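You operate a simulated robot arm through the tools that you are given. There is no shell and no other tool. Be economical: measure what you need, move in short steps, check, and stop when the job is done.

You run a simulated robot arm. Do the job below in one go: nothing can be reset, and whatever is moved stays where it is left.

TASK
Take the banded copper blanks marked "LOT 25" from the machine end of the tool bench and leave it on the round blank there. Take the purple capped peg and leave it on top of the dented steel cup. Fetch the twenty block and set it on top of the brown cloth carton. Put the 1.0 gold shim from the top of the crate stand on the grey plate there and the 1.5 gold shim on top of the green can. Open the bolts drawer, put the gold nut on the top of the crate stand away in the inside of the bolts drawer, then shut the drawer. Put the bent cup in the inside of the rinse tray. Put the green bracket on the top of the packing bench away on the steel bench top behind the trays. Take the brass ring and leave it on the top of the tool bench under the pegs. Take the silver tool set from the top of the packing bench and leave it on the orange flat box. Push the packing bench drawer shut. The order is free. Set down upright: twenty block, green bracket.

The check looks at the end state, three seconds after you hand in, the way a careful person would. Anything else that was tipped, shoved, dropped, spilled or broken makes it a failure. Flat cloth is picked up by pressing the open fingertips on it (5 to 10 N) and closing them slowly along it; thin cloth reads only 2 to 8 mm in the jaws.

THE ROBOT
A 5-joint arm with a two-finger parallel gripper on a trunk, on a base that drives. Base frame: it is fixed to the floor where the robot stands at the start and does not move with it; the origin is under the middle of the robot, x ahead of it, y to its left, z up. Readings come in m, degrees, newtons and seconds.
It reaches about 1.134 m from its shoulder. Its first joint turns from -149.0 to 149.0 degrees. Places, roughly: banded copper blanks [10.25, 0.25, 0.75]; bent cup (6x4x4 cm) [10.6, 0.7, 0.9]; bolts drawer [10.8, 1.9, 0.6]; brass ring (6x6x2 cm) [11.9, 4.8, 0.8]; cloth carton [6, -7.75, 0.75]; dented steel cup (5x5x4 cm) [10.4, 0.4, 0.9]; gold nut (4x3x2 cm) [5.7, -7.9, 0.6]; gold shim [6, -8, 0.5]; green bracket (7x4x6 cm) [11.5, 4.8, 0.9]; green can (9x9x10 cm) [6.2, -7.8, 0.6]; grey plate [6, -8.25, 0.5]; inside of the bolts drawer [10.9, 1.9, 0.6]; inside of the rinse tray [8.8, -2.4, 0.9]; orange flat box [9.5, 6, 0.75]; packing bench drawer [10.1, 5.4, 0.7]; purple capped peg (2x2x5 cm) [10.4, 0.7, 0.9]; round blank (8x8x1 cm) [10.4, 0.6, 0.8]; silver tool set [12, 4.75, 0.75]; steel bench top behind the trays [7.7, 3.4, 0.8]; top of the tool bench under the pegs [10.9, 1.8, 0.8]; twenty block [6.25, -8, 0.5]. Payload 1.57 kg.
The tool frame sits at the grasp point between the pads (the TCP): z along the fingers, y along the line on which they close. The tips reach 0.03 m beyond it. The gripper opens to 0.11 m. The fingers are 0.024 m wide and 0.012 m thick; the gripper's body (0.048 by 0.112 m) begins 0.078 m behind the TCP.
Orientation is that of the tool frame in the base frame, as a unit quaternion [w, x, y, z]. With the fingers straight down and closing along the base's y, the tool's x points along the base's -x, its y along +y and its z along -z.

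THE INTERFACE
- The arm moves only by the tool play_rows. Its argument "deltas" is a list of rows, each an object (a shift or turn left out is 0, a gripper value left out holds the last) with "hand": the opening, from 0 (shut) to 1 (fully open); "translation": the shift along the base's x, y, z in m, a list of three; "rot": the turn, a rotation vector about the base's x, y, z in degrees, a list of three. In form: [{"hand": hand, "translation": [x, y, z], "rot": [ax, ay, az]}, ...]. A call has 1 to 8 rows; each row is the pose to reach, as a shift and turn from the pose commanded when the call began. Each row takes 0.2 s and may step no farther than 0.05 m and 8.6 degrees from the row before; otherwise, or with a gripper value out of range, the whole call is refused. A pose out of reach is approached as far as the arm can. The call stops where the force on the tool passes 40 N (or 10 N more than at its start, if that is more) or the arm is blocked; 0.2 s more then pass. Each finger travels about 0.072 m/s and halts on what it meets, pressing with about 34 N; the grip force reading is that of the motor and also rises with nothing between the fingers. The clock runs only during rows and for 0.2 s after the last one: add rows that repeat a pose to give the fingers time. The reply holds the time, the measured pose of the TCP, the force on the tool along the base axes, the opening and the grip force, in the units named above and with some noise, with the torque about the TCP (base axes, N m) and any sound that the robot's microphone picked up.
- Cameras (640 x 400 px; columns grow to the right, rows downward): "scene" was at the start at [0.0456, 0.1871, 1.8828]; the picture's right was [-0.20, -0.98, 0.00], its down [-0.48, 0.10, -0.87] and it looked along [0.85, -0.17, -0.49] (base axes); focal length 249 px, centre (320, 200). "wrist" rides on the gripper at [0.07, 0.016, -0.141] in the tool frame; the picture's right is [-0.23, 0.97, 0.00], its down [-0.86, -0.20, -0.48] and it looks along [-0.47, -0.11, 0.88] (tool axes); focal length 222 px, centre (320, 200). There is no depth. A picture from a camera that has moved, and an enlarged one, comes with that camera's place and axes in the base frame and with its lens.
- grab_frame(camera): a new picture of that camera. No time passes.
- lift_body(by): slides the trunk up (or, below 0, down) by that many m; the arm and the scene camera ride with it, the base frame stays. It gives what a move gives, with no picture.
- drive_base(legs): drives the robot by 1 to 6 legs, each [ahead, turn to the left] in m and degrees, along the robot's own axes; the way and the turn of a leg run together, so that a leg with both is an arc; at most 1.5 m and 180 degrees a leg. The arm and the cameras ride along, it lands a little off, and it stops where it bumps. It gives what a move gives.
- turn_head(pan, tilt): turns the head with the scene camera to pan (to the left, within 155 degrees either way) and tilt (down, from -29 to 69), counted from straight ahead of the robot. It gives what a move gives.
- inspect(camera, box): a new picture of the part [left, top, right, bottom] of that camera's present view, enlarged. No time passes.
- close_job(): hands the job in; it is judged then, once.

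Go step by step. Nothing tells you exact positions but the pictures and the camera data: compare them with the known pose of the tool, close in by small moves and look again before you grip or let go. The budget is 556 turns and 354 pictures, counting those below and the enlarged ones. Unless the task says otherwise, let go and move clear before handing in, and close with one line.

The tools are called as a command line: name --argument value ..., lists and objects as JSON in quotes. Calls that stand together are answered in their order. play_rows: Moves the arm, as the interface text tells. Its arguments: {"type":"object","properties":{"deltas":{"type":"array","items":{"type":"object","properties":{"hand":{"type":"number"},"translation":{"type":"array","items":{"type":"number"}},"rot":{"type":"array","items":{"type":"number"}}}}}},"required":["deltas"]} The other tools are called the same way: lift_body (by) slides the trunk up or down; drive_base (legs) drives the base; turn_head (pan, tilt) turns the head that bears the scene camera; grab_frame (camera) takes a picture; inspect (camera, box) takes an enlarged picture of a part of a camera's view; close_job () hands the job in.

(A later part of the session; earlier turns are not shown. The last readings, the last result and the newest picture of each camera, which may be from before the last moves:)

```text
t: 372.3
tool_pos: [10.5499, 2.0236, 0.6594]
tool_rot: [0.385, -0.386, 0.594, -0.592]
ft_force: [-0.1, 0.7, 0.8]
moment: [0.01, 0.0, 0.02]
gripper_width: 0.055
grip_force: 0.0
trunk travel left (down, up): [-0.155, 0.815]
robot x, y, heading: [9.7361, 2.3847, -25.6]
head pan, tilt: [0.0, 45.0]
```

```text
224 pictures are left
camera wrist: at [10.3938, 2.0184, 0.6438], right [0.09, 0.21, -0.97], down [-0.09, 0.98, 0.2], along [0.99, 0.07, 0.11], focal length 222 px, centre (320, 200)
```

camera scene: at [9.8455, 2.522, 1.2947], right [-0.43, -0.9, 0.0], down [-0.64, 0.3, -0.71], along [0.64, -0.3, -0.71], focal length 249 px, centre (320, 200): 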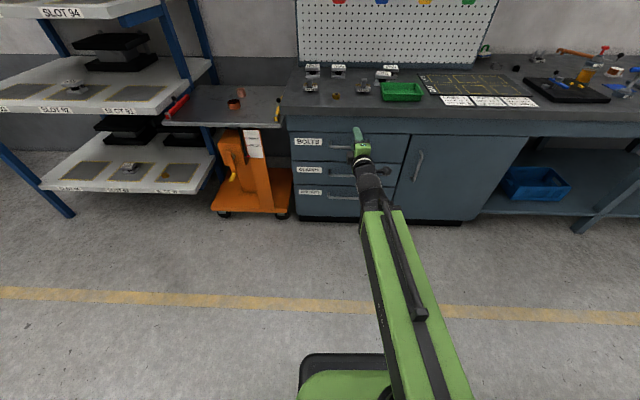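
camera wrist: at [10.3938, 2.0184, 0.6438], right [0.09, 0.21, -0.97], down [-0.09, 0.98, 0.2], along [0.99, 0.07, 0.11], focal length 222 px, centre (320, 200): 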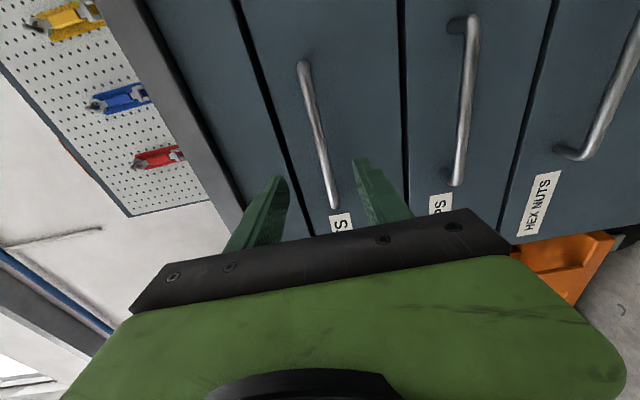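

The bar is level with the fingers at (10.660,1.962,0.66). Advancing to straddle it.

play_rows --deltas '[{"translation": [0.035, -0.02, 0]}, {"translation": [0.07, -0.04, 0], "rot": [0, 0, -0.4]}, {"translation": [0.09, -0.051, 0], "rot": [0, 0, -0.7]}]'

grab_frame --camera "wrist"

```text
t: 373.1
tool_pos: [10.6352, 1.976, 0.6585]
tool_rot: [0.382, -0.381, 0.597, -0.594]
ft_force: [0.0, 0.1, 0.2]
moment: [0.01, 0.03, 0.02]
gripper_width: 0.0547
grip_force: 0.1
out of reach, approached as far as the arm can: row 3
trunk travel left (down, up): [-0.155, 0.815]
robot x, y, heading: [9.7387, 2.3845, -25.2]
head pan, tilt: [0.0, 45.0]
```

```text
223 pictures are left
camera wrist: at [10.4798, 1.9726, 0.6437], right [0.09, 0.21, -0.97], down [-0.08, 0.98, 0.2], along [0.99, 0.06, 0.11], focal length 222 px, centre (320, 200)
```

wrist: 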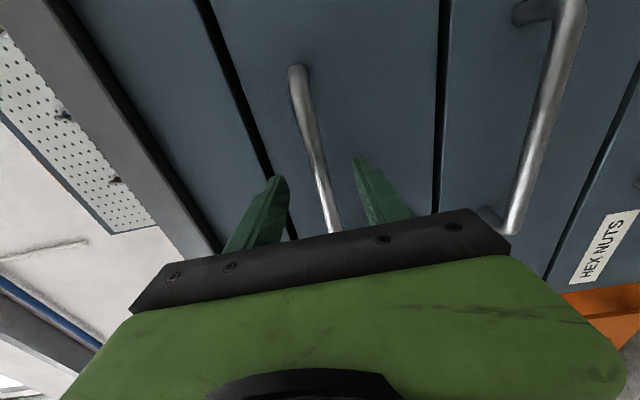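

drive_base --legs '[[0.03, 0]]'

grab_frame --camera "wrist"

```text
t: 374.0
tool_pos: [10.6637, 1.963, 0.6592]
tool_rot: [0.382, -0.381, 0.596, -0.594]
ft_force: [-0.2, 0.2, 0.5]
moment: [0.0, 0.0, -0.01]
gripper_width: 0.055
grip_force: 0.0
trunk travel left (down, up): [-0.155, 0.815]
robot x, y, heading: [9.7686, 2.372, -25.4]
head pan, tilt: [0.0, 45.0]
```

```text
222 pictures are left
camera wrist: at [10.5073, 1.9594, 0.6436], right [0.09, 0.21, -0.97], down [-0.08, 0.98, 0.2], along [0.99, 0.06, 0.11], focal length 222 px, centre (320, 200)
```

wrist: 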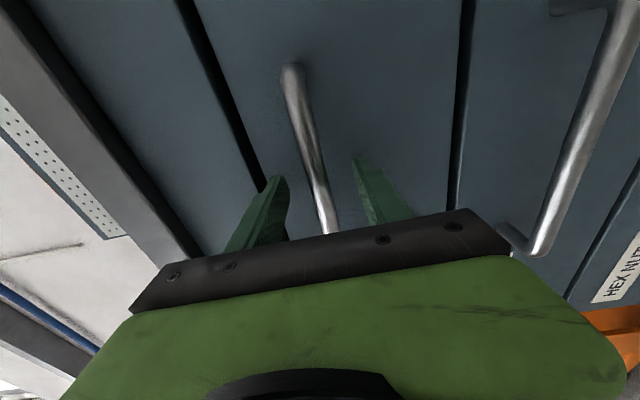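

play_rows --deltas '[{"hand": 0.4}, {"hand": 0.3}, {"hand": 0.2}, {"hand": 0.1}, {"hand": 0.0}, {"hand": 0.0}]'

```text
t: 375.4
tool_pos: [10.664, 1.9637, 0.6589]
tool_rot: [0.382, -0.382, 0.596, -0.594]
ft_force: [-8.4, 5.9, -14.4]
moment: [-0.04, 0.04, -0.2]
gripper_width: 0.0138
grip_force: 30.2
trunk travel left (down, up): [-0.155, 0.815]
robot x, y, heading: [9.7679, 2.3718, -25.3]
head pan, tilt: [0.0, 45.0]
```

Handle gripped (14 mm). Pulling the drawer by backing the base.

drive_base --legs '[[-0.12, 0]]'

grab_frame --camera "scene"

```text
t: 376.6
tool_pos: [10.5563, 2.0134, 0.6586]
tool_rot: [0.381, -0.382, 0.597, -0.594]
ft_force: [16.3, 26.4, -13.0]
moment: [0.1, -0.04, 0.06]
gripper_width: 0.014
grip_force: 29.6
trunk travel left (down, up): [-0.155, 0.815]
robot x, y, heading: [9.661, 2.4234, -25.7]
head pan, tilt: [0.0, 45.0]
```

```text
221 pictures are left
camera scene: at [9.7681, 2.5607, 1.1384], right [-0.43, -0.9, 0.0], down [-0.64, 0.3, -0.71], along [0.64, -0.31, -0.71], focal length 249 px, centre (320, 200)
```

scene: 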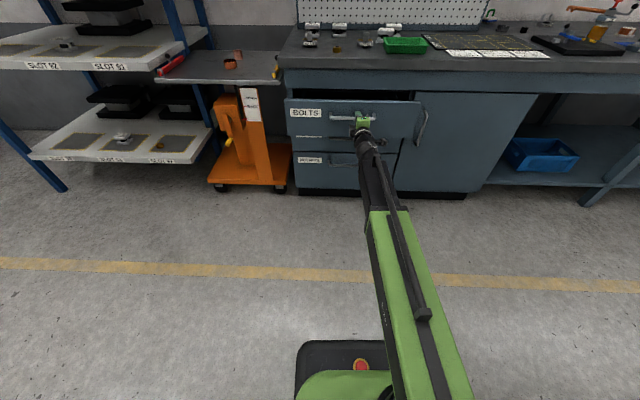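

The drawer is opening. Pulling further.

drive_base --legs '[[-0.13, 0]]'

grab_frame --camera "scene"

```text
t: 377.9
tool_pos: [10.4401, 2.0716, 0.6578]
tool_rot: [0.382, -0.383, 0.595, -0.594]
ft_force: [15.0, 26.2, -15.3]
moment: [0.07, -0.03, 0.27]
gripper_width: 0.014
grip_force: 30.2
trunk travel left (down, up): [-0.155, 0.815]
robot x, y, heading: [9.5396, 2.4829, -25.7]
head pan, tilt: [0.0, 45.0]
```

```text
220 pictures are left
camera scene: at [9.6507, 2.6169, 1.1384], right [-0.43, -0.9, 0.0], down [-0.64, 0.3, -0.71], along [0.64, -0.3, -0.71], focal length 249 px, centre (320, 200)
```

scene: 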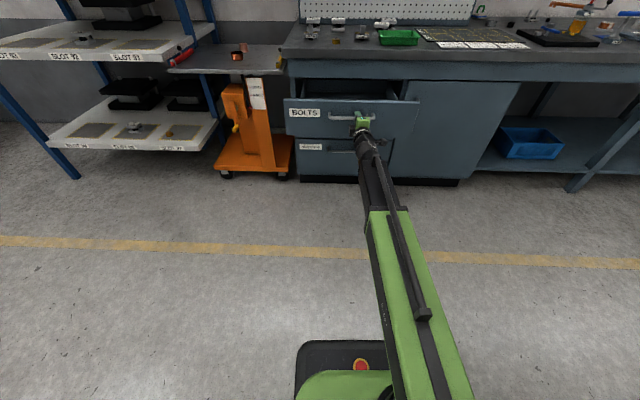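

The drawer is ~0.25 m open. Releasing the handle, backing off and raising.

play_rows --deltas '[{"hand": 0.15}, {"hand": 0.3}, {"hand": 0.45}, {"hand": 0.5}]'

drive_base --legs '[[-0.12, 0]]'

lift_body --by 0.4

lift_body --by 0.15

grab_frame --camera "scene"

```text
t: 378.9
tool_pos: [10.4397, 2.071, 0.6596]
tool_rot: [-0.383, 0.381, -0.595, 0.595]
ft_force: [0.2, 0.4, 0.1]
moment: [0.0, -0.01, -0.01]
gripper_width: 0.0547
grip_force: 0.0
trunk travel left (down, up): [-0.155, 0.815]
robot x, y, heading: [9.5429, 2.4809, -25.6]
head pan, tilt: [0.0, 45.0]
```

```text
t: 380.1
tool_pos: [10.3298, 2.1248, 0.6594]
tool_rot: [0.383, -0.382, 0.595, -0.594]
ft_force: [0.1, 0.1, 0.2]
moment: [0.02, -0.02, -0.02]
gripper_width: 0.0548
grip_force: 0.0
trunk travel left (down, up): [-0.155, 0.815]
robot x, y, heading: [9.4338, 2.5285, -25.7]
head pan, tilt: [0.0, 45.0]
```

```text
t: 383.9
tool_pos: [10.3305, 2.1236, 1.0608]
tool_rot: [0.383, -0.382, 0.595, -0.595]
ft_force: [-0.4, -1.3, 0.1]
moment: [-0.03, 0.03, 0.04]
gripper_width: 0.055
grip_force: 0.1
trunk travel left (down, up): [-0.555, 0.415]
robot x, y, heading: [9.4305, 2.5294, -25.6]
head pan, tilt: [0.0, 45.0]
```

```text
t: 385.7
tool_pos: [10.3302, 2.1233, 1.2092]
tool_rot: [0.382, -0.382, 0.595, -0.594]
ft_force: [0.6, -0.7, -0.2]
moment: [-0.01, -0.02, -0.01]
gripper_width: 0.0547
grip_force: 0.0
trunk travel left (down, up): [-0.705, 0.265]
robot x, y, heading: [9.433, 2.531, -25.5]
head pan, tilt: [0.0, 45.0]
```

```text
219 pictures are left
camera scene: at [9.5395, 2.6682, 1.6887], right [-0.43, -0.9, 0.0], down [-0.64, 0.3, -0.71], along [0.64, -0.3, -0.71], focal length 249 px, centre (320, 200)
```

scene: 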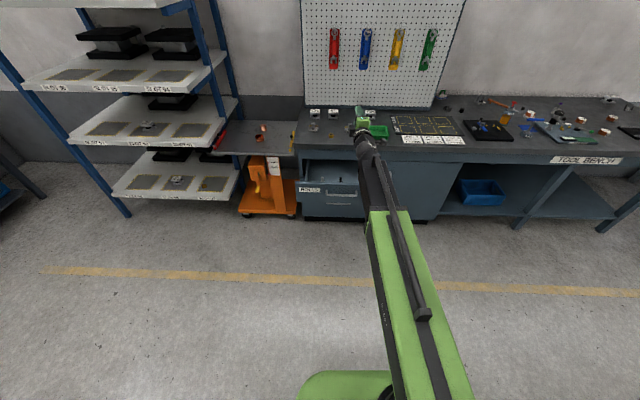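

play_rows --deltas '[{"translation": [-0.0024, 0.0011, -0.035], "rot": [3.54, 7.73, 0]}, {"translation": [-0.0094, 0.0043, -0.069], "rot": [7.08, 15.46, 0]}, {"translation": [-0.0209, 0.0096, -0.102], "rot": [10.6, 23.2, 0]}, {"translation": [-0.0368, 0.0168, -0.132], "rot": [14.15, 30.9, 0]}, {"translation": [-0.0565, 0.0259, -0.16], "rot": [17.7, 38.6, 0]}, {"translation": [-0.0797, 0.0365, -0.184], "rot": [21.2, 46.4, 0]}, {"translation": [-0.1059, 0.0485, -0.204], "rot": [24.8, 54.1, 0]}, {"translation": [-0.1345, 0.0616, -0.219], "rot": [28.3, 61.8, 0]}]'

play_rows --deltas '[{"translation": [-0.03, 0.0137, -0.011], "rot": [3.54, 7.73, 0]}, {"translation": [-0.0618, 0.0283, -0.0167], "rot": [7.08, 15.46, 0]}, {"translation": [-0.0805, 0.0369, -0.0176], "rot": [9.16, 20.0, 0]}]'

inspect --camera "scene" --box '[280, 100, 440, 220]'

```text
t: 387.5
tool_pos: [10.1965, 2.1861, 0.989]
tool_rot: [0.103, -0.53, 0.826, -0.16]
ft_force: [-0.2, -0.6, 0.0]
moment: [0.01, 0.01, 0.0]
gripper_width: 0.055
grip_force: 0.1
out of reach, approached as far as the arm can: row 1
trunk travel left (down, up): [-0.705, 0.265]
robot x, y, heading: [9.4316, 2.5303, -25.5]
head pan, tilt: [0.0, 45.0]
```

```text
t: 388.3
tool_pos: [10.1159, 2.2227, 0.9704]
tool_rot: [0.001, -0.54, 0.842, 0.001]
ft_force: [-1.2, 0.6, 0.1]
moment: [0.03, -0.01, -0.01]
gripper_width: 0.055
grip_force: 0.1
trunk travel left (down, up): [-0.705, 0.265]
robot x, y, heading: [9.4378, 2.5304, -25.4]
head pan, tilt: [0.0, 45.0]
```

```text
3.33 times, centred on (360, 160) of scene
camera zoom: at [9.5394, 2.6682, 1.6887], right [-0.43, -0.9, 0.0], down [-0.64, 0.3, -0.71], along [0.64, -0.3, -0.71], focal length 829 px, centre (187, 333)
```

zoom: 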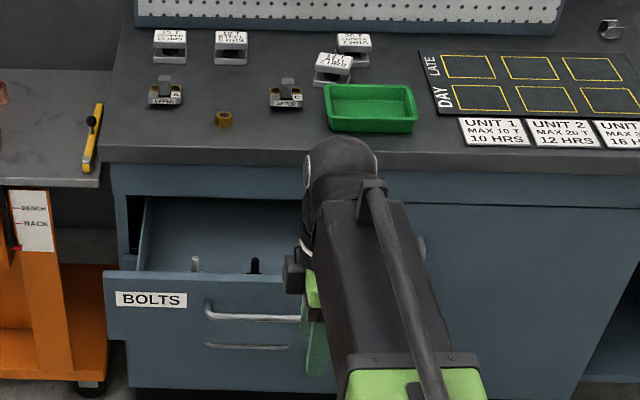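

The drawer is open with two bolts standing inside. I'll drive forward and pick up the nut.

drive_base --legs '[[0.56, 0]]'

play_rows --deltas '[{"translation": [0.035, -0.003, 0]}, {"translation": [0.07, -0.006, 0]}, {"translation": [0.1, -0.008, 0]}]'

grab_frame --camera "scene"

grab_frame --camera "wrist"

```text
t: 391.5
tool_pos: [10.6209, 1.9816, 0.9723]
tool_rot: [0.001, -0.539, 0.842, 0.0]
ft_force: [0.4, 0.4, 0.1]
moment: [0.0, -0.01, -0.01]
gripper_width: 0.0548
grip_force: 0.0
trunk travel left (down, up): [-0.705, 0.265]
robot x, y, heading: [9.9377, 2.2889, -25.3]
head pan, tilt: [0.0, 45.0]
```

```text
t: 392.3
tool_pos: [10.721, 1.9715, 0.9718]
tool_rot: [0.0, -0.54, 0.842, 0.0]
ft_force: [0.5, -0.4, 0.1]
moment: [-0.03, 0.02, 0.01]
gripper_width: 0.0549
grip_force: 0.1
trunk travel left (down, up): [-0.705, 0.265]
robot x, y, heading: [9.9409, 2.2912, -25.2]
head pan, tilt: [0.0, 45.0]
```

```text
217 pictures are left
camera scene: at [10.0449, 2.4274, 1.6887], right [-0.43, -0.9, 0.0], down [-0.64, 0.3, -0.71], along [0.64, -0.3, -0.71], focal length 249 px, centre (320, 200)
```

scene: 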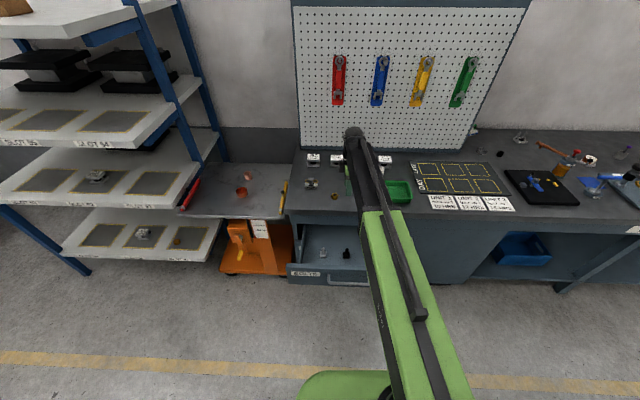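

```text
216 pictures are left
camera wrist: at [10.6783, 1.9158, 1.1133], right [-0.79, 0.61, 0.0], down [0.54, 0.69, 0.48], along [0.29, 0.38, -0.88], focal length 222 px, centre (320, 200)
```

wrist: 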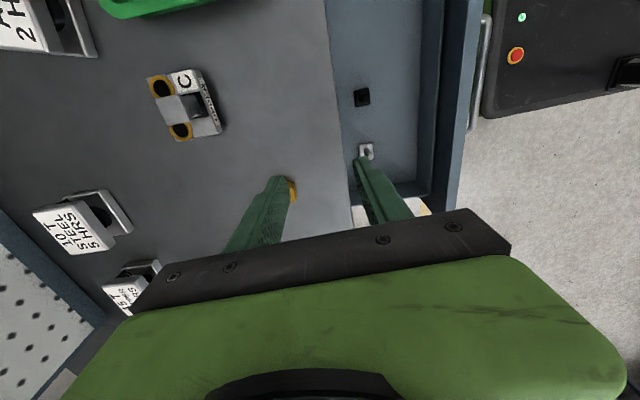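

play_rows --deltas '[{"translation": [0.037, 0.009, 0]}, {"translation": [0.073, 0.018, 0], "rot": [0, 0, -3.7]}]'

inspect --camera "wrist" --box '[240, 110, 400, 210]'

```text
t: 392.9
tool_pos: [10.7949, 1.9925, 0.972]
tool_rot: [0.001, -0.511, 0.859, 0.001]
ft_force: [0.2, 0.5, -1.0]
moment: [-0.03, 0.02, -0.01]
gripper_width: 0.0552
grip_force: 0.0
trunk travel left (down, up): [-0.705, 0.265]
robot x, y, heading: [9.9389, 2.2901, -25.6]
head pan, tilt: [0.0, 45.0]
```

```text
4.00 times, centred on (320, 160) of wrist
camera zoom: at [10.7482, 1.9397, 1.1132], right [-0.75, 0.66, 0.0], down [0.58, 0.66, 0.48], along [0.32, 0.36, -0.88], focal length 888 px, centre (320, 360)
```

zoom: 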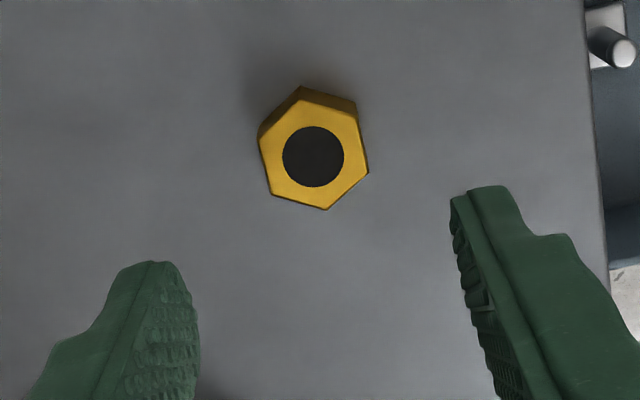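

lift_body --by -0.095

play_rows --deltas '[{"hand": 0.4}, {"hand": 0.3}, {"hand": 0.2}, {"hand": 0.1}, {"hand": 0.1}, {"hand": 0.1}]'

lift_body --by 0.07

grab_frame --camera "wrist"

```text
t: 394.2
tool_pos: [10.7928, 1.9927, 0.8765]
tool_rot: [0.001, -0.511, 0.859, 0.001]
ft_force: [-0.4, 0.7, 0.2]
moment: [0.02, -0.02, 0.04]
gripper_width: 0.0549
grip_force: 0.1
trunk travel left (down, up): [-0.61, 0.36]
robot x, y, heading: [9.9401, 2.289, -25.7]
head pan, tilt: [0.0, 45.0]
```

```text
t: 395.6
tool_pos: [10.7932, 1.9936, 0.8773]
tool_rot: [0.001, -0.512, 0.859, 0.001]
ft_force: [-1.0, -0.6, -0.2]
moment: [-0.01, 0.03, -0.01]
gripper_width: 0.0288
grip_force: 34.5
trunk travel left (down, up): [-0.61, 0.36]
robot x, y, heading: [9.941, 2.292, -25.3]
head pan, tilt: [0.0, 45.0]
```

```text
t: 396.7
tool_pos: [10.7941, 1.9931, 0.9462]
tool_rot: [0.0, -0.513, 0.859, 0.0]
ft_force: [0.3, 1.1, -0.7]
moment: [-0.04, 0.01, 0.02]
gripper_width: 0.0291
grip_force: 33.7
trunk travel left (down, up): [-0.68, 0.29]
robot x, y, heading: [9.9428, 2.2924, -25.4]
head pan, tilt: [0.0, 45.0]
```

```text
214 pictures are left
camera wrist: at [10.7475, 1.9396, 1.0883], right [-0.75, 0.66, 0.0], down [0.58, 0.66, 0.48], along [0.32, 0.36, -0.88], focal length 222 px, centre (320, 200)
```

wrist: 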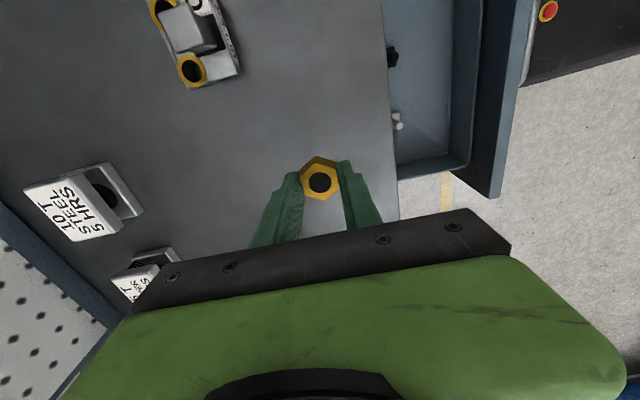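

Nut regained. Moving it over the drawer interior at ≈(10.554,1.965) and lowering.

play_rows --deltas '[{"translation": [-0.048, -0.006, 0]}, {"translation": [-0.096, -0.011, 0]}, {"translation": [-0.144, -0.017, 0]}, {"translation": [-0.192, -0.022, 0]}, {"translation": [-0.24, -0.028, 0]}]'

lift_body --by -0.1

grab_frame --camera "wrist"

grab_frame --camera "scene"

```text
t: 397.9
tool_pos: [10.5546, 1.9653, 0.9462]
tool_rot: [0.001, -0.512, 0.859, 0.0]
ft_force: [-0.1, -0.7, -0.7]
moment: [0.02, -0.01, 0.0]
gripper_width: 0.0287
grip_force: 34.0
trunk travel left (down, up): [-0.68, 0.29]
robot x, y, heading: [9.9419, 2.2922, -25.4]
head pan, tilt: [0.0, 45.0]
```

```text
t: 399.2
tool_pos: [10.5553, 1.9655, 0.8472]
tool_rot: [0.001, -0.511, 0.86, 0.001]
ft_force: [0.1, 0.0, -0.5]
moment: [0.0, 0.01, 0.01]
gripper_width: 0.0292
grip_force: 33.7
trunk travel left (down, up): [-0.58, 0.39]
robot x, y, heading: [9.9389, 2.2869, -25.6]
head pan, tilt: [0.0, 45.0]
```

```text
213 pictures are left
camera wrist: at [10.5085, 1.9119, 0.9885], right [-0.75, 0.66, 0.0], down [0.58, 0.66, 0.48], along [0.32, 0.36, -0.88], focal length 222 px, centre (320, 200)
```

wrist: 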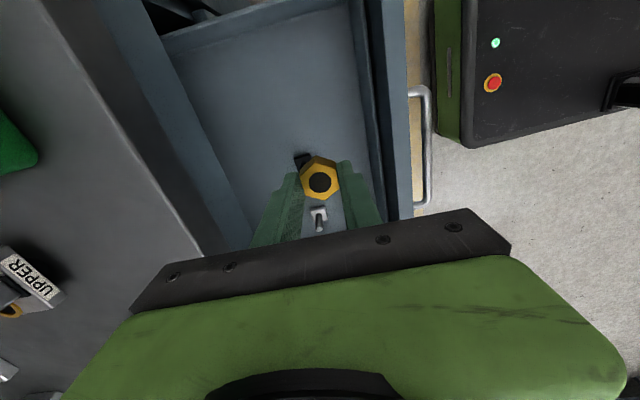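

```text
212 pictures are left
camera scene: at [10.0446, 2.4275, 1.5637], right [-0.43, -0.9, 0.0], down [-0.64, 0.3, -0.71], along [0.64, -0.3, -0.71], focal length 249 px, centre (320, 200)
```

scene: 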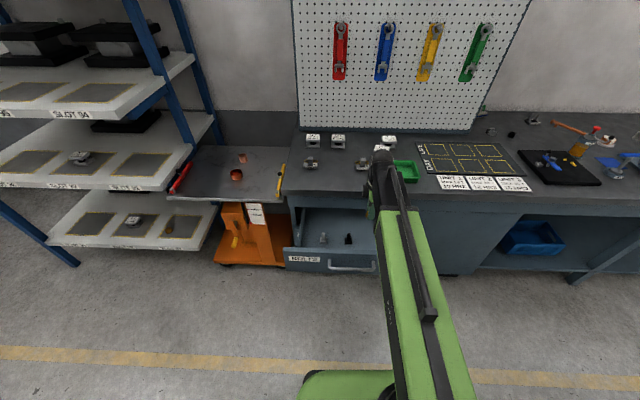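

play_rows --deltas '[{"translation": [-0.011, -0.022, 0]}, {"translation": [-0.022, -0.045, 0]}]'

lift_body --by -0.15

grab_frame --camera "wrist"

```text
t: 399.8
tool_pos: [10.5322, 1.9207, 0.8478]
tool_rot: [0.001, -0.512, 0.859, -0.001]
ft_force: [-0.1, 0.8, -1.1]
moment: [0.0, 0.02, -0.01]
gripper_width: 0.0291
grip_force: 33.9
trunk travel left (down, up): [-0.58, 0.39]
robot x, y, heading: [9.9386, 2.2886, -25.6]
head pan, tilt: [0.0, 45.0]
```

```text
t: 401.6
tool_pos: [10.533, 1.9211, 0.6966]
tool_rot: [0.002, -0.512, 0.859, 0.0]
ft_force: [0.1, 0.7, -1.4]
moment: [0.02, 0.02, 0.01]
gripper_width: 0.0289
grip_force: 33.4
trunk travel left (down, up): [-0.43, 0.54]
robot x, y, heading: [9.941, 2.2906, -25.4]
head pan, tilt: [0.0, 45.0]
```

```text
211 pictures are left
camera wrist: at [10.4866, 1.8677, 0.8385], right [-0.75, 0.66, 0.0], down [0.58, 0.66, 0.48], along [0.32, 0.36, -0.88], focal length 222 px, centre (320, 200)
```

wrist: 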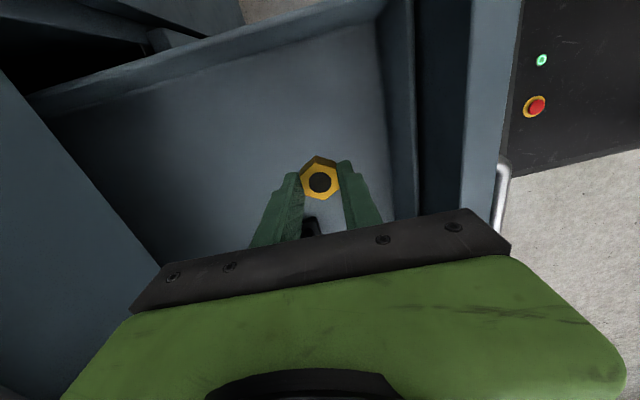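

play_rows --deltas '[{"translation": [0.027, -0.013, 0]}]'

lift_body --by -0.05

grab_frame --camera "wrist"

```text
t: 401.9
tool_pos: [10.5606, 1.9081, 0.6966]
tool_rot: [0.001, -0.512, 0.859, 0.0]
ft_force: [0.9, -0.3, -0.5]
moment: [0.01, 0.01, 0.01]
gripper_width: 0.0291
grip_force: 34.3
trunk travel left (down, up): [-0.43, 0.54]
robot x, y, heading: [9.9387, 2.2967, -25.3]
head pan, tilt: [0.0, 45.0]
```

```text
t: 402.9
tool_pos: [10.5598, 1.9081, 0.6464]
tool_rot: [0.001, -0.512, 0.859, 0.0]
ft_force: [0.3, 0.2, -0.6]
moment: [-0.04, -0.01, 0.01]
gripper_width: 0.0291
grip_force: 33.2
trunk travel left (down, up): [-0.38, 0.59]
robot x, y, heading: [9.937, 2.289, -25.6]
head pan, tilt: [0.0, 45.0]
```

```text
210 pictures are left
camera wrist: at [10.514, 1.8548, 0.7884], right [-0.75, 0.66, 0.0], down [0.58, 0.66, 0.48], along [0.32, 0.36, -0.88], focal length 222 px, centre (320, 200)
```

wrist: 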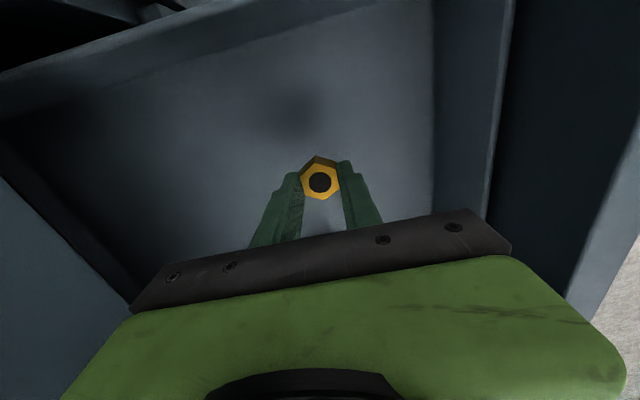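

lift_body --by -0.04

grab_frame --camera "wrist"

```text
t: 403.7
tool_pos: [10.5608, 1.9076, 0.6062]
tool_rot: [0.0, -0.512, 0.859, 0.0]
ft_force: [-0.5, -1.2, -1.2]
moment: [-0.01, 0.01, -0.02]
gripper_width: 0.0289
grip_force: 33.9
trunk travel left (down, up): [-0.34, 0.63]
robot x, y, heading: [9.9379, 2.2933, -25.6]
head pan, tilt: [0.0, 45.0]
```

```text
209 pictures are left
camera wrist: at [10.5141, 1.8548, 0.7483], right [-0.75, 0.66, 0.0], down [0.58, 0.66, 0.48], along [0.32, 0.36, -0.88], focal length 222 px, centre (320, 200)
```

wrist: 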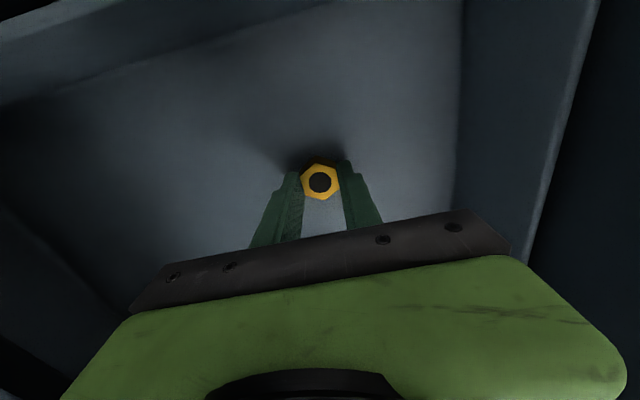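

lift_body --by -0.01

lift_body --by -0.005

```text
t: 404.3
tool_pos: [10.5581, 1.9087, 0.5989]
tool_rot: [0.001, -0.511, 0.859, 0.0]
ft_force: [-0.2, -0.2, 36.2]
moment: [0.15, 0.47, -0.02]
gripper_width: 0.0293
grip_force: 34.0
trunk travel left (down, up): [-0.33, 0.64]
robot x, y, heading: [9.9366, 2.2904, -25.4]
head pan, tilt: [0.0, 45.0]
```

```text
t: 404.6
tool_pos: [10.5585, 1.9083, 0.5991]
tool_rot: [0.002, -0.512, 0.859, 0.0]
ft_force: [-1.9, 1.1, 39.2]
moment: [0.17, 0.55, -0.09]
gripper_width: 0.0287
grip_force: 34.2
trunk travel left (down, up): [-0.33, 0.64]
robot x, y, heading: [9.9401, 2.2925, -25.7]
head pan, tilt: [0.0, 45.0]
stopped: the force on the tool passed its limit at 55 N (the readings are from after the stop); the commanded pose is now the measured one
```

Contact with the drawer floor. Releasing and rising.

play_rows --deltas '[{"hand": 0.3}, {"hand": 0.38}, {"hand": 0.4}, {"hand": 0.4}]'

lift_body --by 0.36

grab_frame --camera "wrist"

```text
t: 405.6
tool_pos: [10.5594, 1.9091, 0.5988]
tool_rot: [0.001, -0.512, 0.859, 0.0]
ft_force: [2.1, -1.9, 46.0]
moment: [0.37, 1.07, 0.05]
gripper_width: 0.0424
grip_force: 0.0
trunk travel left (down, up): [-0.33, 0.64]
robot x, y, heading: [9.9383, 2.2925, -25.8]
head pan, tilt: [0.0, 45.0]
```

```text
t: 409.1
tool_pos: [10.5602, 1.9073, 0.9567]
tool_rot: [0.001, -0.512, 0.859, 0.0]
ft_force: [-0.4, 0.3, -0.1]
moment: [0.0, -0.02, 0.02]
gripper_width: 0.0439
grip_force: 0.0
trunk travel left (down, up): [-0.69, 0.28]
robot x, y, heading: [9.9357, 2.2932, -25.5]
head pan, tilt: [0.0, 45.0]
```

```text
208 pictures are left
camera wrist: at [10.514, 1.8548, 1.0983], right [-0.75, 0.66, 0.0], down [0.58, 0.66, 0.48], along [0.32, 0.36, -0.88], focal length 222 px, centre (320, 200)
```

wrist: 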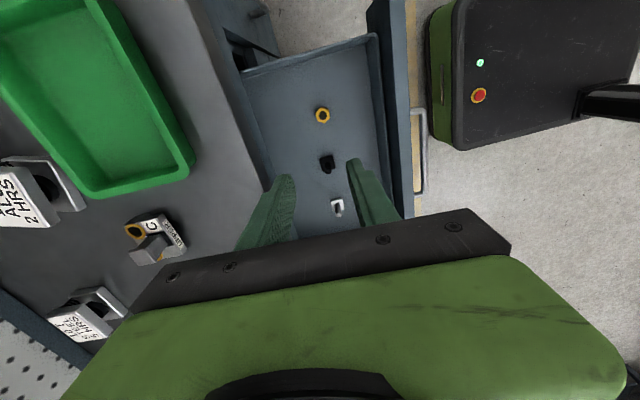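

The nut lies in the drawer. To shut it, I'll back off, turn the closed fingers sideways, lower in front of the handle bar and push.

drive_base --legs '[[-0.28, 0]]'

play_rows --deltas '[{"hand": 0.2, "rot": [0, 0, -8.5]}, {"hand": 0, "rot": [0, 0, -17]}, {"rot": [0, 0, -25.5]}, {"rot": [0, 0, -34]}, {"rot": [0, 0, -42.5]}, {"rot": [0, 0, -51]}, {"rot": [0, 0, -59.5]}, {"rot": [0, 0, -68]}]'

play_rows --deltas '[{"rot": [0, 0, -8.5], "translation": [0.012, 0.04, 0]}, {"rot": [0, 0, -16.5], "translation": [0.024, 0.08, 0]}]'

grab_frame --camera "wrist"

```text
t: 411.0
tool_pos: [10.3096, 2.0323, 0.958]
tool_rot: [0.001, -0.515, 0.857, 0.0]
ft_force: [0.1, 0.4, -0.2]
moment: [-0.01, -0.01, -0.02]
gripper_width: 0.0442
grip_force: 0.1
trunk travel left (down, up): [-0.69, 0.28]
robot x, y, heading: [9.6871, 2.4132, -24.9]
head pan, tilt: [0.0, 45.0]
```

```text
t: 412.8
tool_pos: [10.3112, 2.0309, 0.956]
tool_rot: [0.001, 0.054, 0.999, -0.001]
ft_force: [-0.3, 0.1, 0.3]
moment: [-0.01, 0.02, 0.03]
gripper_width: 0.0001
grip_force: 21.0
trunk travel left (down, up): [-0.69, 0.28]
robot x, y, heading: [9.6895, 2.4105, -24.8]
head pan, tilt: [0.0, 45.0]
```

```text
t: 413.4
tool_pos: [10.3344, 2.1111, 0.9564]
tool_rot: [0.0, 0.198, 0.98, -0.001]
ft_force: [0.1, 0.6, 0.0]
moment: [-0.02, 0.03, 0.0]
gripper_width: 0.0
grip_force: 21.4
trunk travel left (down, up): [-0.69, 0.28]
robot x, y, heading: [9.69, 2.4116, -24.8]
head pan, tilt: [0.0, 45.0]
```

```text
207 pictures are left
camera wrist: at [10.2772, 2.1536, 1.0984], right [0.58, 0.81, 0.0], down [0.71, -0.51, 0.48], along [0.39, -0.28, -0.88], focal length 222 px, centre (320, 200)
```

wrist: 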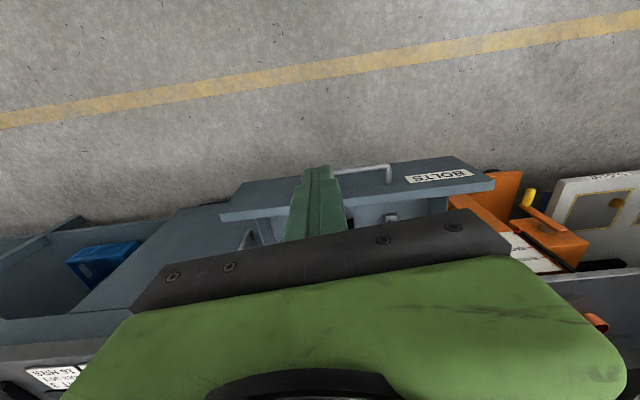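

lift_body --by -0.3

grab_frame --camera "wrist"

grab_frame --camera "scene"

```text
t: 416.4
tool_pos: [10.3354, 2.1108, 0.6564]
tool_rot: [0.001, 0.195, 0.981, 0.0]
ft_force: [0.1, 0.3, 0.1]
moment: [0.03, 0.0, 0.02]
gripper_width: 0.0001
grip_force: 21.5
trunk travel left (down, up): [-0.39, 0.58]
robot x, y, heading: [9.6913, 2.4127, -24.9]
head pan, tilt: [0.0, 45.0]
```

```text
206 pictures are left
camera wrist: at [10.2771, 2.1529, 0.7984], right [0.58, 0.81, 0.0], down [0.71, -0.51, 0.48], along [0.39, -0.28, -0.88], focal length 222 px, centre (320, 200)
```

wrist: 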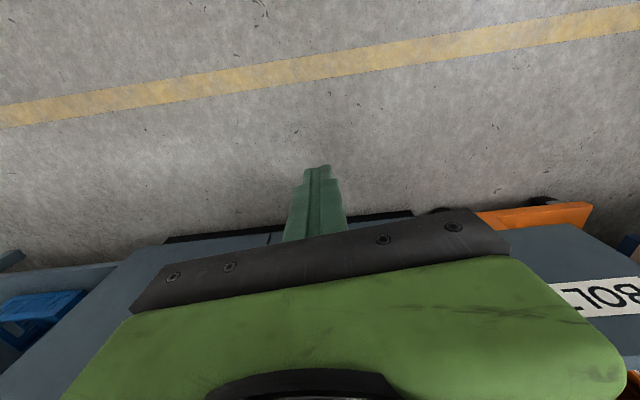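

```text
205 pictures are left
camera scene: at [9.7918, 2.5489, 1.3737], right [-0.42, -0.91, 0.0], down [-0.64, 0.3, -0.71], along [0.64, -0.3, -0.71], focal length 249 px, centre (320, 200)
```

scene: 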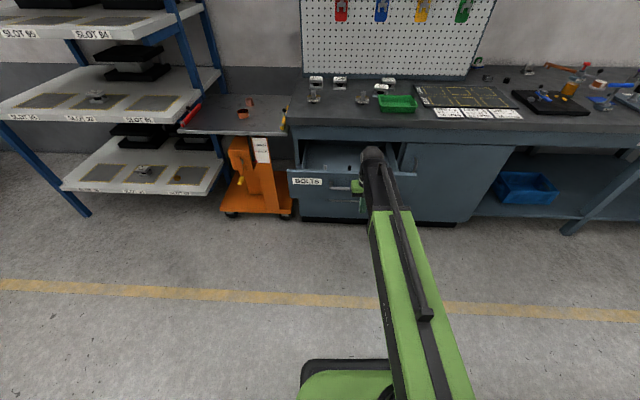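

To keep the wrist clear of the bench edge I'll tilt the tool ~34° forward before pushing.

play_rows --deltas '[{"translation": [0.006, -0.003, 0.003], "rot": [-3.6, -7.7, 0]}, {"translation": [0.012, -0.006, 0.01], "rot": [-7.2, -15.4, 0]}, {"translation": [0.018, -0.009, 0.023], "rot": [-10.8, -23.1, 0]}, {"translation": [0.024, -0.012, 0.04], "rot": [-14.4, -30.8, 0]}]'

lift_body --by -0.04

drive_base --legs '[[0.1, 0]]'

grab_frame --camera "scene"

```text
t: 417.4
tool_pos: [10.3586, 2.0999, 0.6977]
tool_rot: [0.285, 0.187, 0.938, -0.07]
ft_force: [1.5, 0.6, 0.1]
moment: [0.02, 0.02, -0.04]
gripper_width: 0.0
grip_force: 21.5
trunk travel left (down, up): [-0.39, 0.58]
robot x, y, heading: [9.6855, 2.4104, -25.0]
head pan, tilt: [0.0, 45.0]
```

```text
t: 418.2
tool_pos: [10.3581, 2.0984, 0.6567]
tool_rot: [0.284, 0.186, 0.938, -0.069]
ft_force: [0.1, -1.1, -0.4]
moment: [0.02, 0.02, -0.04]
gripper_width: 0.0
grip_force: 21.1
trunk travel left (down, up): [-0.35, 0.62]
robot x, y, heading: [9.6889, 2.4107, -24.9]
head pan, tilt: [0.0, 45.0]
```

```text
t: 419.4
tool_pos: [10.4497, 2.0585, 0.6584]
tool_rot: [0.285, 0.186, 0.938, -0.07]
ft_force: [-1.0, 0.5, -1.9]
moment: [0.03, 0.06, -0.05]
gripper_width: 0.0
grip_force: 21.4
trunk travel left (down, up): [-0.35, 0.62]
robot x, y, heading: [9.7811, 2.3725, -24.8]
head pan, tilt: [0.0, 45.0]
```

```text
204 pictures are left
camera scene: at [9.8829, 2.5065, 1.3336], right [-0.42, -0.91, 0.0], down [-0.64, 0.3, -0.71], along [0.64, -0.3, -0.71], focal length 249 px, centre (320, 200)
```

scene: 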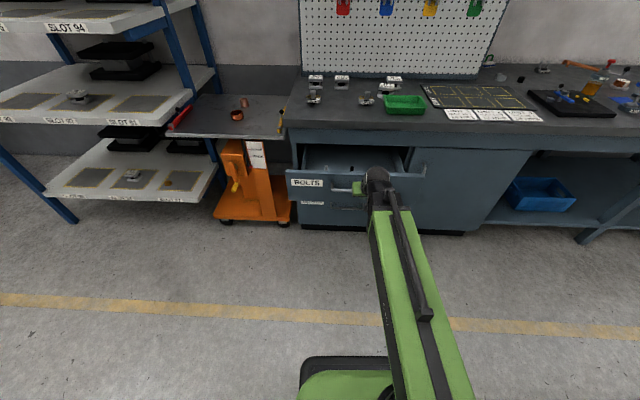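

drive_base --legs '[[0.1, 0]]'

inspect --camera "scene" --box '[270, 120, 450, 240]'

```text
t: 420.6
tool_pos: [10.5413, 2.0153, 0.6571]
tool_rot: [0.283, 0.186, 0.938, -0.069]
ft_force: [-1.5, 1.0, -1.7]
moment: [-0.08, -0.09, -0.03]
gripper_width: 0.0
grip_force: 22.0
trunk travel left (down, up): [-0.35, 0.62]
robot x, y, heading: [9.8729, 2.3262, -25.1]
head pan, tilt: [0.0, 45.0]
```

```text
3.33 times, centred on (360, 180) of scene
camera zoom: at [9.9747, 2.464, 1.3336], right [-0.42, -0.91, 0.0], down [-0.64, 0.3, -0.71], along [0.64, -0.3, -0.71], focal length 829 px, centre (187, 267)
```

zoom: 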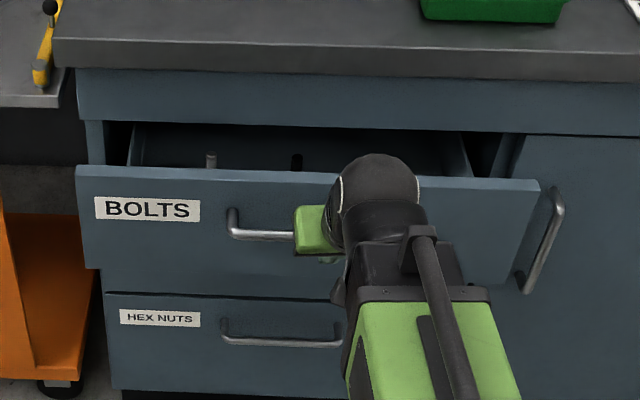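

drive_base --legs '[[0.08, 0]]'

play_rows --deltas '[{"translation": [0.018, -0.009, 0]}, {"translation": [0.036, -0.017, 0]}, {"translation": [0.054, -0.026, 0]}]'

grab_frame --camera "scene"

```text
t: 421.6
tool_pos: [10.6147, 1.9821, 0.657]
tool_rot: [0.284, 0.185, 0.938, -0.068]
ft_force: [-0.7, 0.4, -1.6]
moment: [0.03, 0.03, 0.01]
gripper_width: 0.0
grip_force: 21.2
trunk travel left (down, up): [-0.35, 0.62]
robot x, y, heading: [9.9434, 2.2928, -25.0]
head pan, tilt: [0.0, 45.0]
```

```text
t: 422.2
tool_pos: [10.6445, 1.9681, 0.6551]
tool_rot: [0.275, 0.187, 0.941, -0.068]
ft_force: [1.0, 0.2, -8.3]
moment: [0.12, 0.17, 0.01]
gripper_width: 0.0003
grip_force: 21.5
trunk travel left (down, up): [-0.35, 0.62]
robot x, y, heading: [9.9461, 2.2898, -24.9]
head pan, tilt: [0.0, 45.0]
stopped in row 3: the force on the tool passed its limit at 67 N (the readings are from after the stop); the commanded pose is now the measured one
```

```text
202 pictures are left
camera scene: at [10.0481, 2.4298, 1.3336], right [-0.42, -0.91, 0.0], down [-0.64, 0.3, -0.71], along [0.64, -0.3, -0.71], focal length 249 px, centre (320, 200)
```

scene: 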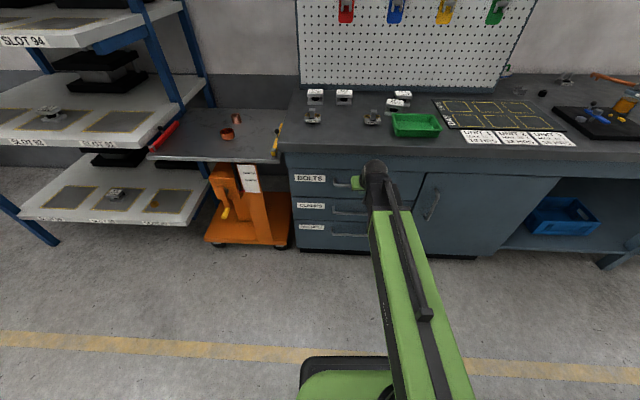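

inspect --camera "scene" --box '[270, 130, 430, 250]'

```text
3.33 times, centred on (350, 190) of scene
camera zoom: at [10.0481, 2.4298, 1.3336], right [-0.42, -0.91, 0.0], down [-0.64, 0.3, -0.71], along [0.64, -0.3, -0.71], focal length 829 px, centre (220, 233)
```

zoom: 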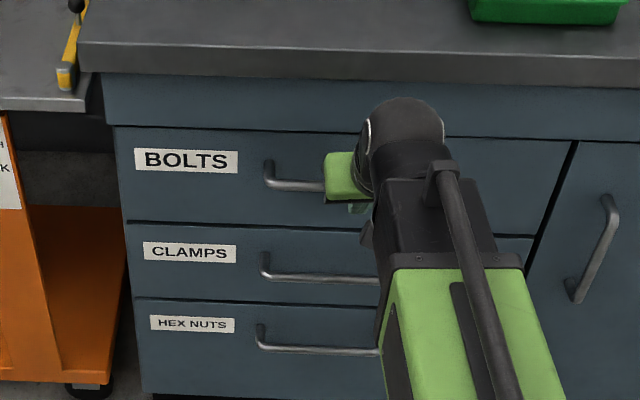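

The drawer is shut flush. Backing off, raising, and straightening the tool; then heading for the packing bench.

drive_base --legs '[[-0.4, 0]]'

play_rows --deltas '[{"translation": [-0.01, 0.005, -0.014], "rot": [3.5, 7.4, 0]}, {"translation": [-0.02, 0.01, -0.026], "rot": [7.0, 14.9, 0]}, {"translation": [-0.03, 0.015, -0.034], "rot": [10.5, 22.3, 0]}, {"translation": [-0.04, 0.02, -0.038], "rot": [14.0, 29.8, 0], "hand": 0.6}]'

lift_body --by 0.4

lift_body --by 0.15

turn_head --pan 70 --tilt 25

grab_frame --camera "scene"

```text
t: 424.8
tool_pos: [10.2738, 2.1431, 0.6546]
tool_rot: [0.276, 0.184, 0.941, -0.067]
ft_force: [0.3, -0.1, 0.1]
moment: [0.0, 0.01, -0.02]
gripper_width: 0.0002
grip_force: 22.0
trunk travel left (down, up): [-0.35, 0.62]
robot x, y, heading: [9.574, 2.4638, -24.4]
head pan, tilt: [0.0, 45.0]
```

```text
t: 425.8
tool_pos: [10.2333, 2.1624, 0.6158]
tool_rot: [0.0, 0.193, 0.981, 0.003]
ft_force: [-0.1, -0.7, 0.8]
moment: [-0.01, 0.02, -0.04]
gripper_width: 0.0524
grip_force: 0.1
trunk travel left (down, up): [-0.35, 0.62]
robot x, y, heading: [9.5732, 2.4673, -24.4]
head pan, tilt: [0.0, 45.0]
```

```text
t: 429.6
tool_pos: [10.2341, 2.1634, 1.0164]
tool_rot: [0.0, 0.192, 0.981, 0.002]
ft_force: [-0.6, -1.2, -0.7]
moment: [0.0, 0.01, 0.01]
gripper_width: 0.0659
grip_force: 0.1
trunk travel left (down, up): [-0.75, 0.22]
robot x, y, heading: [9.5712, 2.4625, -24.2]
head pan, tilt: [0.0, 45.0]
```

```text
t: 431.4
tool_pos: [10.2355, 2.1623, 1.1664]
tool_rot: [0.0, 0.192, 0.981, 0.003]
ft_force: [-0.2, 0.0, 0.6]
moment: [-0.04, 0.02, 0.01]
gripper_width: 0.066
grip_force: 0.0
trunk travel left (down, up): [-0.9, 0.07]
robot x, y, heading: [9.5725, 2.466, -24.6]
head pan, tilt: [0.0, 45.0]
```

```text
t: 432.8
tool_pos: [10.2339, 2.1626, 1.1666]
tool_rot: [0.001, 0.192, 0.981, 0.003]
ft_force: [-0.1, -0.2, -0.6]
moment: [0.04, -0.01, 0.01]
gripper_width: 0.0661
grip_force: 0.1
trunk travel left (down, up): [-0.9, 0.07]
robot x, y, heading: [9.5749, 2.4673, -24.7]
head pan, tilt: [70.0, 25.0]
```

```text
200 pictures are left
camera scene: at [9.6654, 2.7028, 1.9142], right [0.71, -0.7, 0.0], down [-0.3, -0.3, -0.91], along [0.63, 0.65, -0.42], focal length 249 px, centre (320, 200)
```

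scene: 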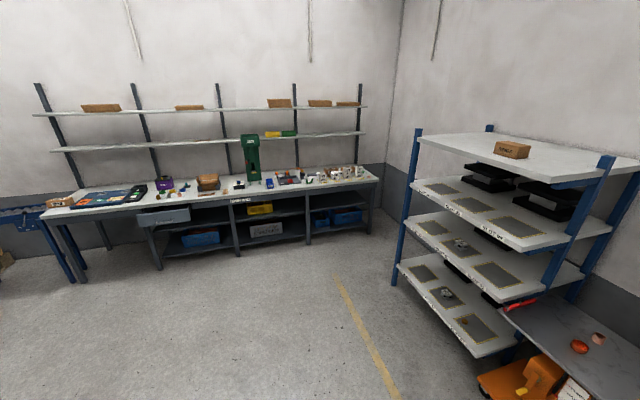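

inspect --camera "scene" --box '[20, 160, 200, 272]'

inspect --camera "scene" --box '[190, 120, 390, 245]'

```text
3.56 times, centred on (110, 216) of scene
camera zoom: at [9.6654, 2.7028, 1.9142], right [0.71, -0.7, 0.0], down [-0.3, -0.3, -0.91], along [0.63, 0.65, -0.42], focal length 884 px, centre (1067, 143)
```

zoom: 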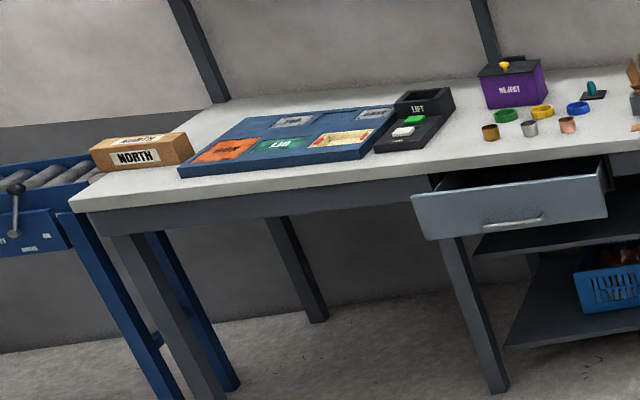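

```text
3.20 times, centred on (290, 182) of scene
camera zoom: at [9.6654, 2.7028, 1.9142], right [0.71, -0.7, 0.0], down [-0.3, -0.3, -0.91], along [0.63, 0.65, -0.42], focal length 795 px, centre (416, 256)
```

zoom: 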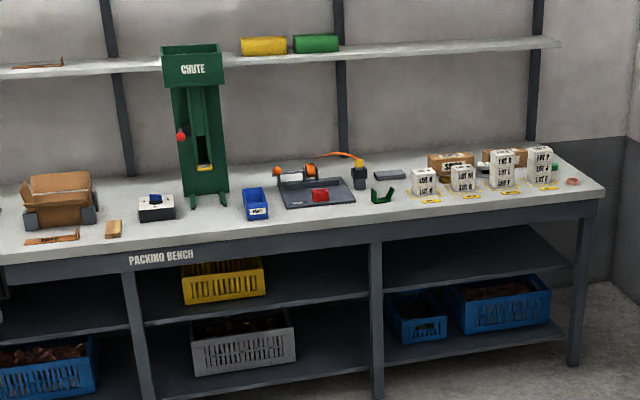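

The packing bench is ahead along the left wall (front edge from ≈(9.24,5.95) to (12.31,4.32)); the green bracket is at ≈(11.57,4.81). I'll drive to its right part.

drive_base --legs '[[0, 79.7], [1.5, 0], [0.49, 0]]'

turn_head --pan 0 --tilt 30

grab_frame --camera "scene"

```text
t: 446.1
tool_pos: [11.0692, 4.7411, 1.1668]
tool_rot: [-0.002, -0.492, 0.87, 0.002]
ft_force: [0.2, 0.4, 0.8]
moment: [0.0, 0.04, 0.02]
gripper_width: 0.0662
grip_force: 0.1
trunk travel left (down, up): [-0.9, 0.07]
robot x, y, heading: [10.6694, 4.1338, 56.4]
head pan, tilt: [70.0, 25.0]
```

```text
t: 447.6
tool_pos: [11.0679, 4.7408, 1.166]
tool_rot: [-0.001, -0.492, 0.87, 0.003]
ft_force: [-0.4, 0.8, 0.3]
moment: [-0.01, -0.01, 0.01]
gripper_width: 0.0663
grip_force: 0.0
trunk travel left (down, up): [-0.9, 0.07]
robot x, y, heading: [10.671, 4.1345, 56.6]
head pan, tilt: [0.0, 30.0]
```

```text
197 pictures are left
camera scene: at [10.5507, 4.2642, 1.9063], right [0.83, -0.55, 0.0], down [-0.28, -0.42, -0.87], along [0.48, 0.72, -0.5], focal length 249 px, centre (320, 200)
```

scene: 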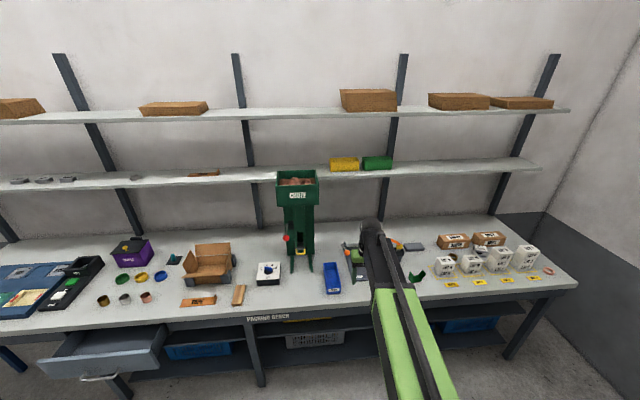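

inspect --camera "scene" --box '[390, 215, 570, 300]'

inspect --camera "scene" --box '[0, 230, 250, 386]'

```text
3.56 times, centred on (480, 258) of scene
camera zoom: at [10.5507, 4.2642, 1.9063], right [0.83, -0.55, 0.0], down [-0.28, -0.42, -0.87], along [0.48, 0.72, -0.5], focal length 884 px, centre (-249, -4)
```

zoom: 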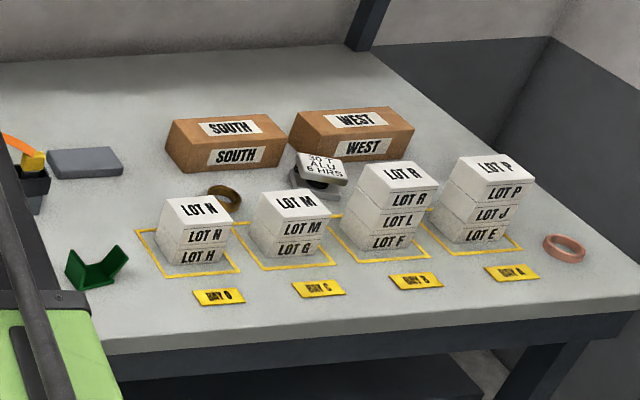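

```text
2.56 times, centred on (125, 308) of scene
camera zoom: at [10.5507, 4.2642, 1.9063], right [0.83, -0.55, 0.0], down [-0.28, -0.42, -0.87], along [0.48, 0.72, -0.5], focal length 636 px, centre (819, -76)
```

zoom: 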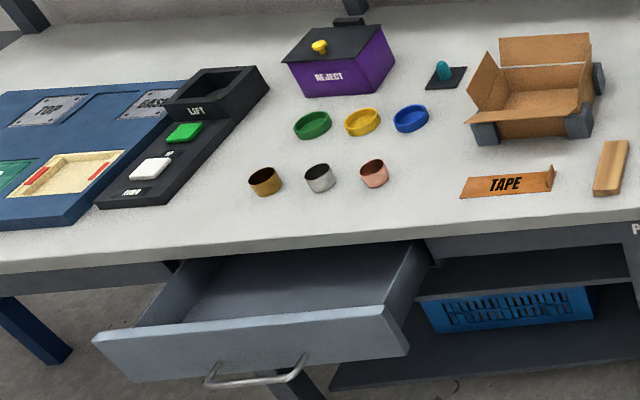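

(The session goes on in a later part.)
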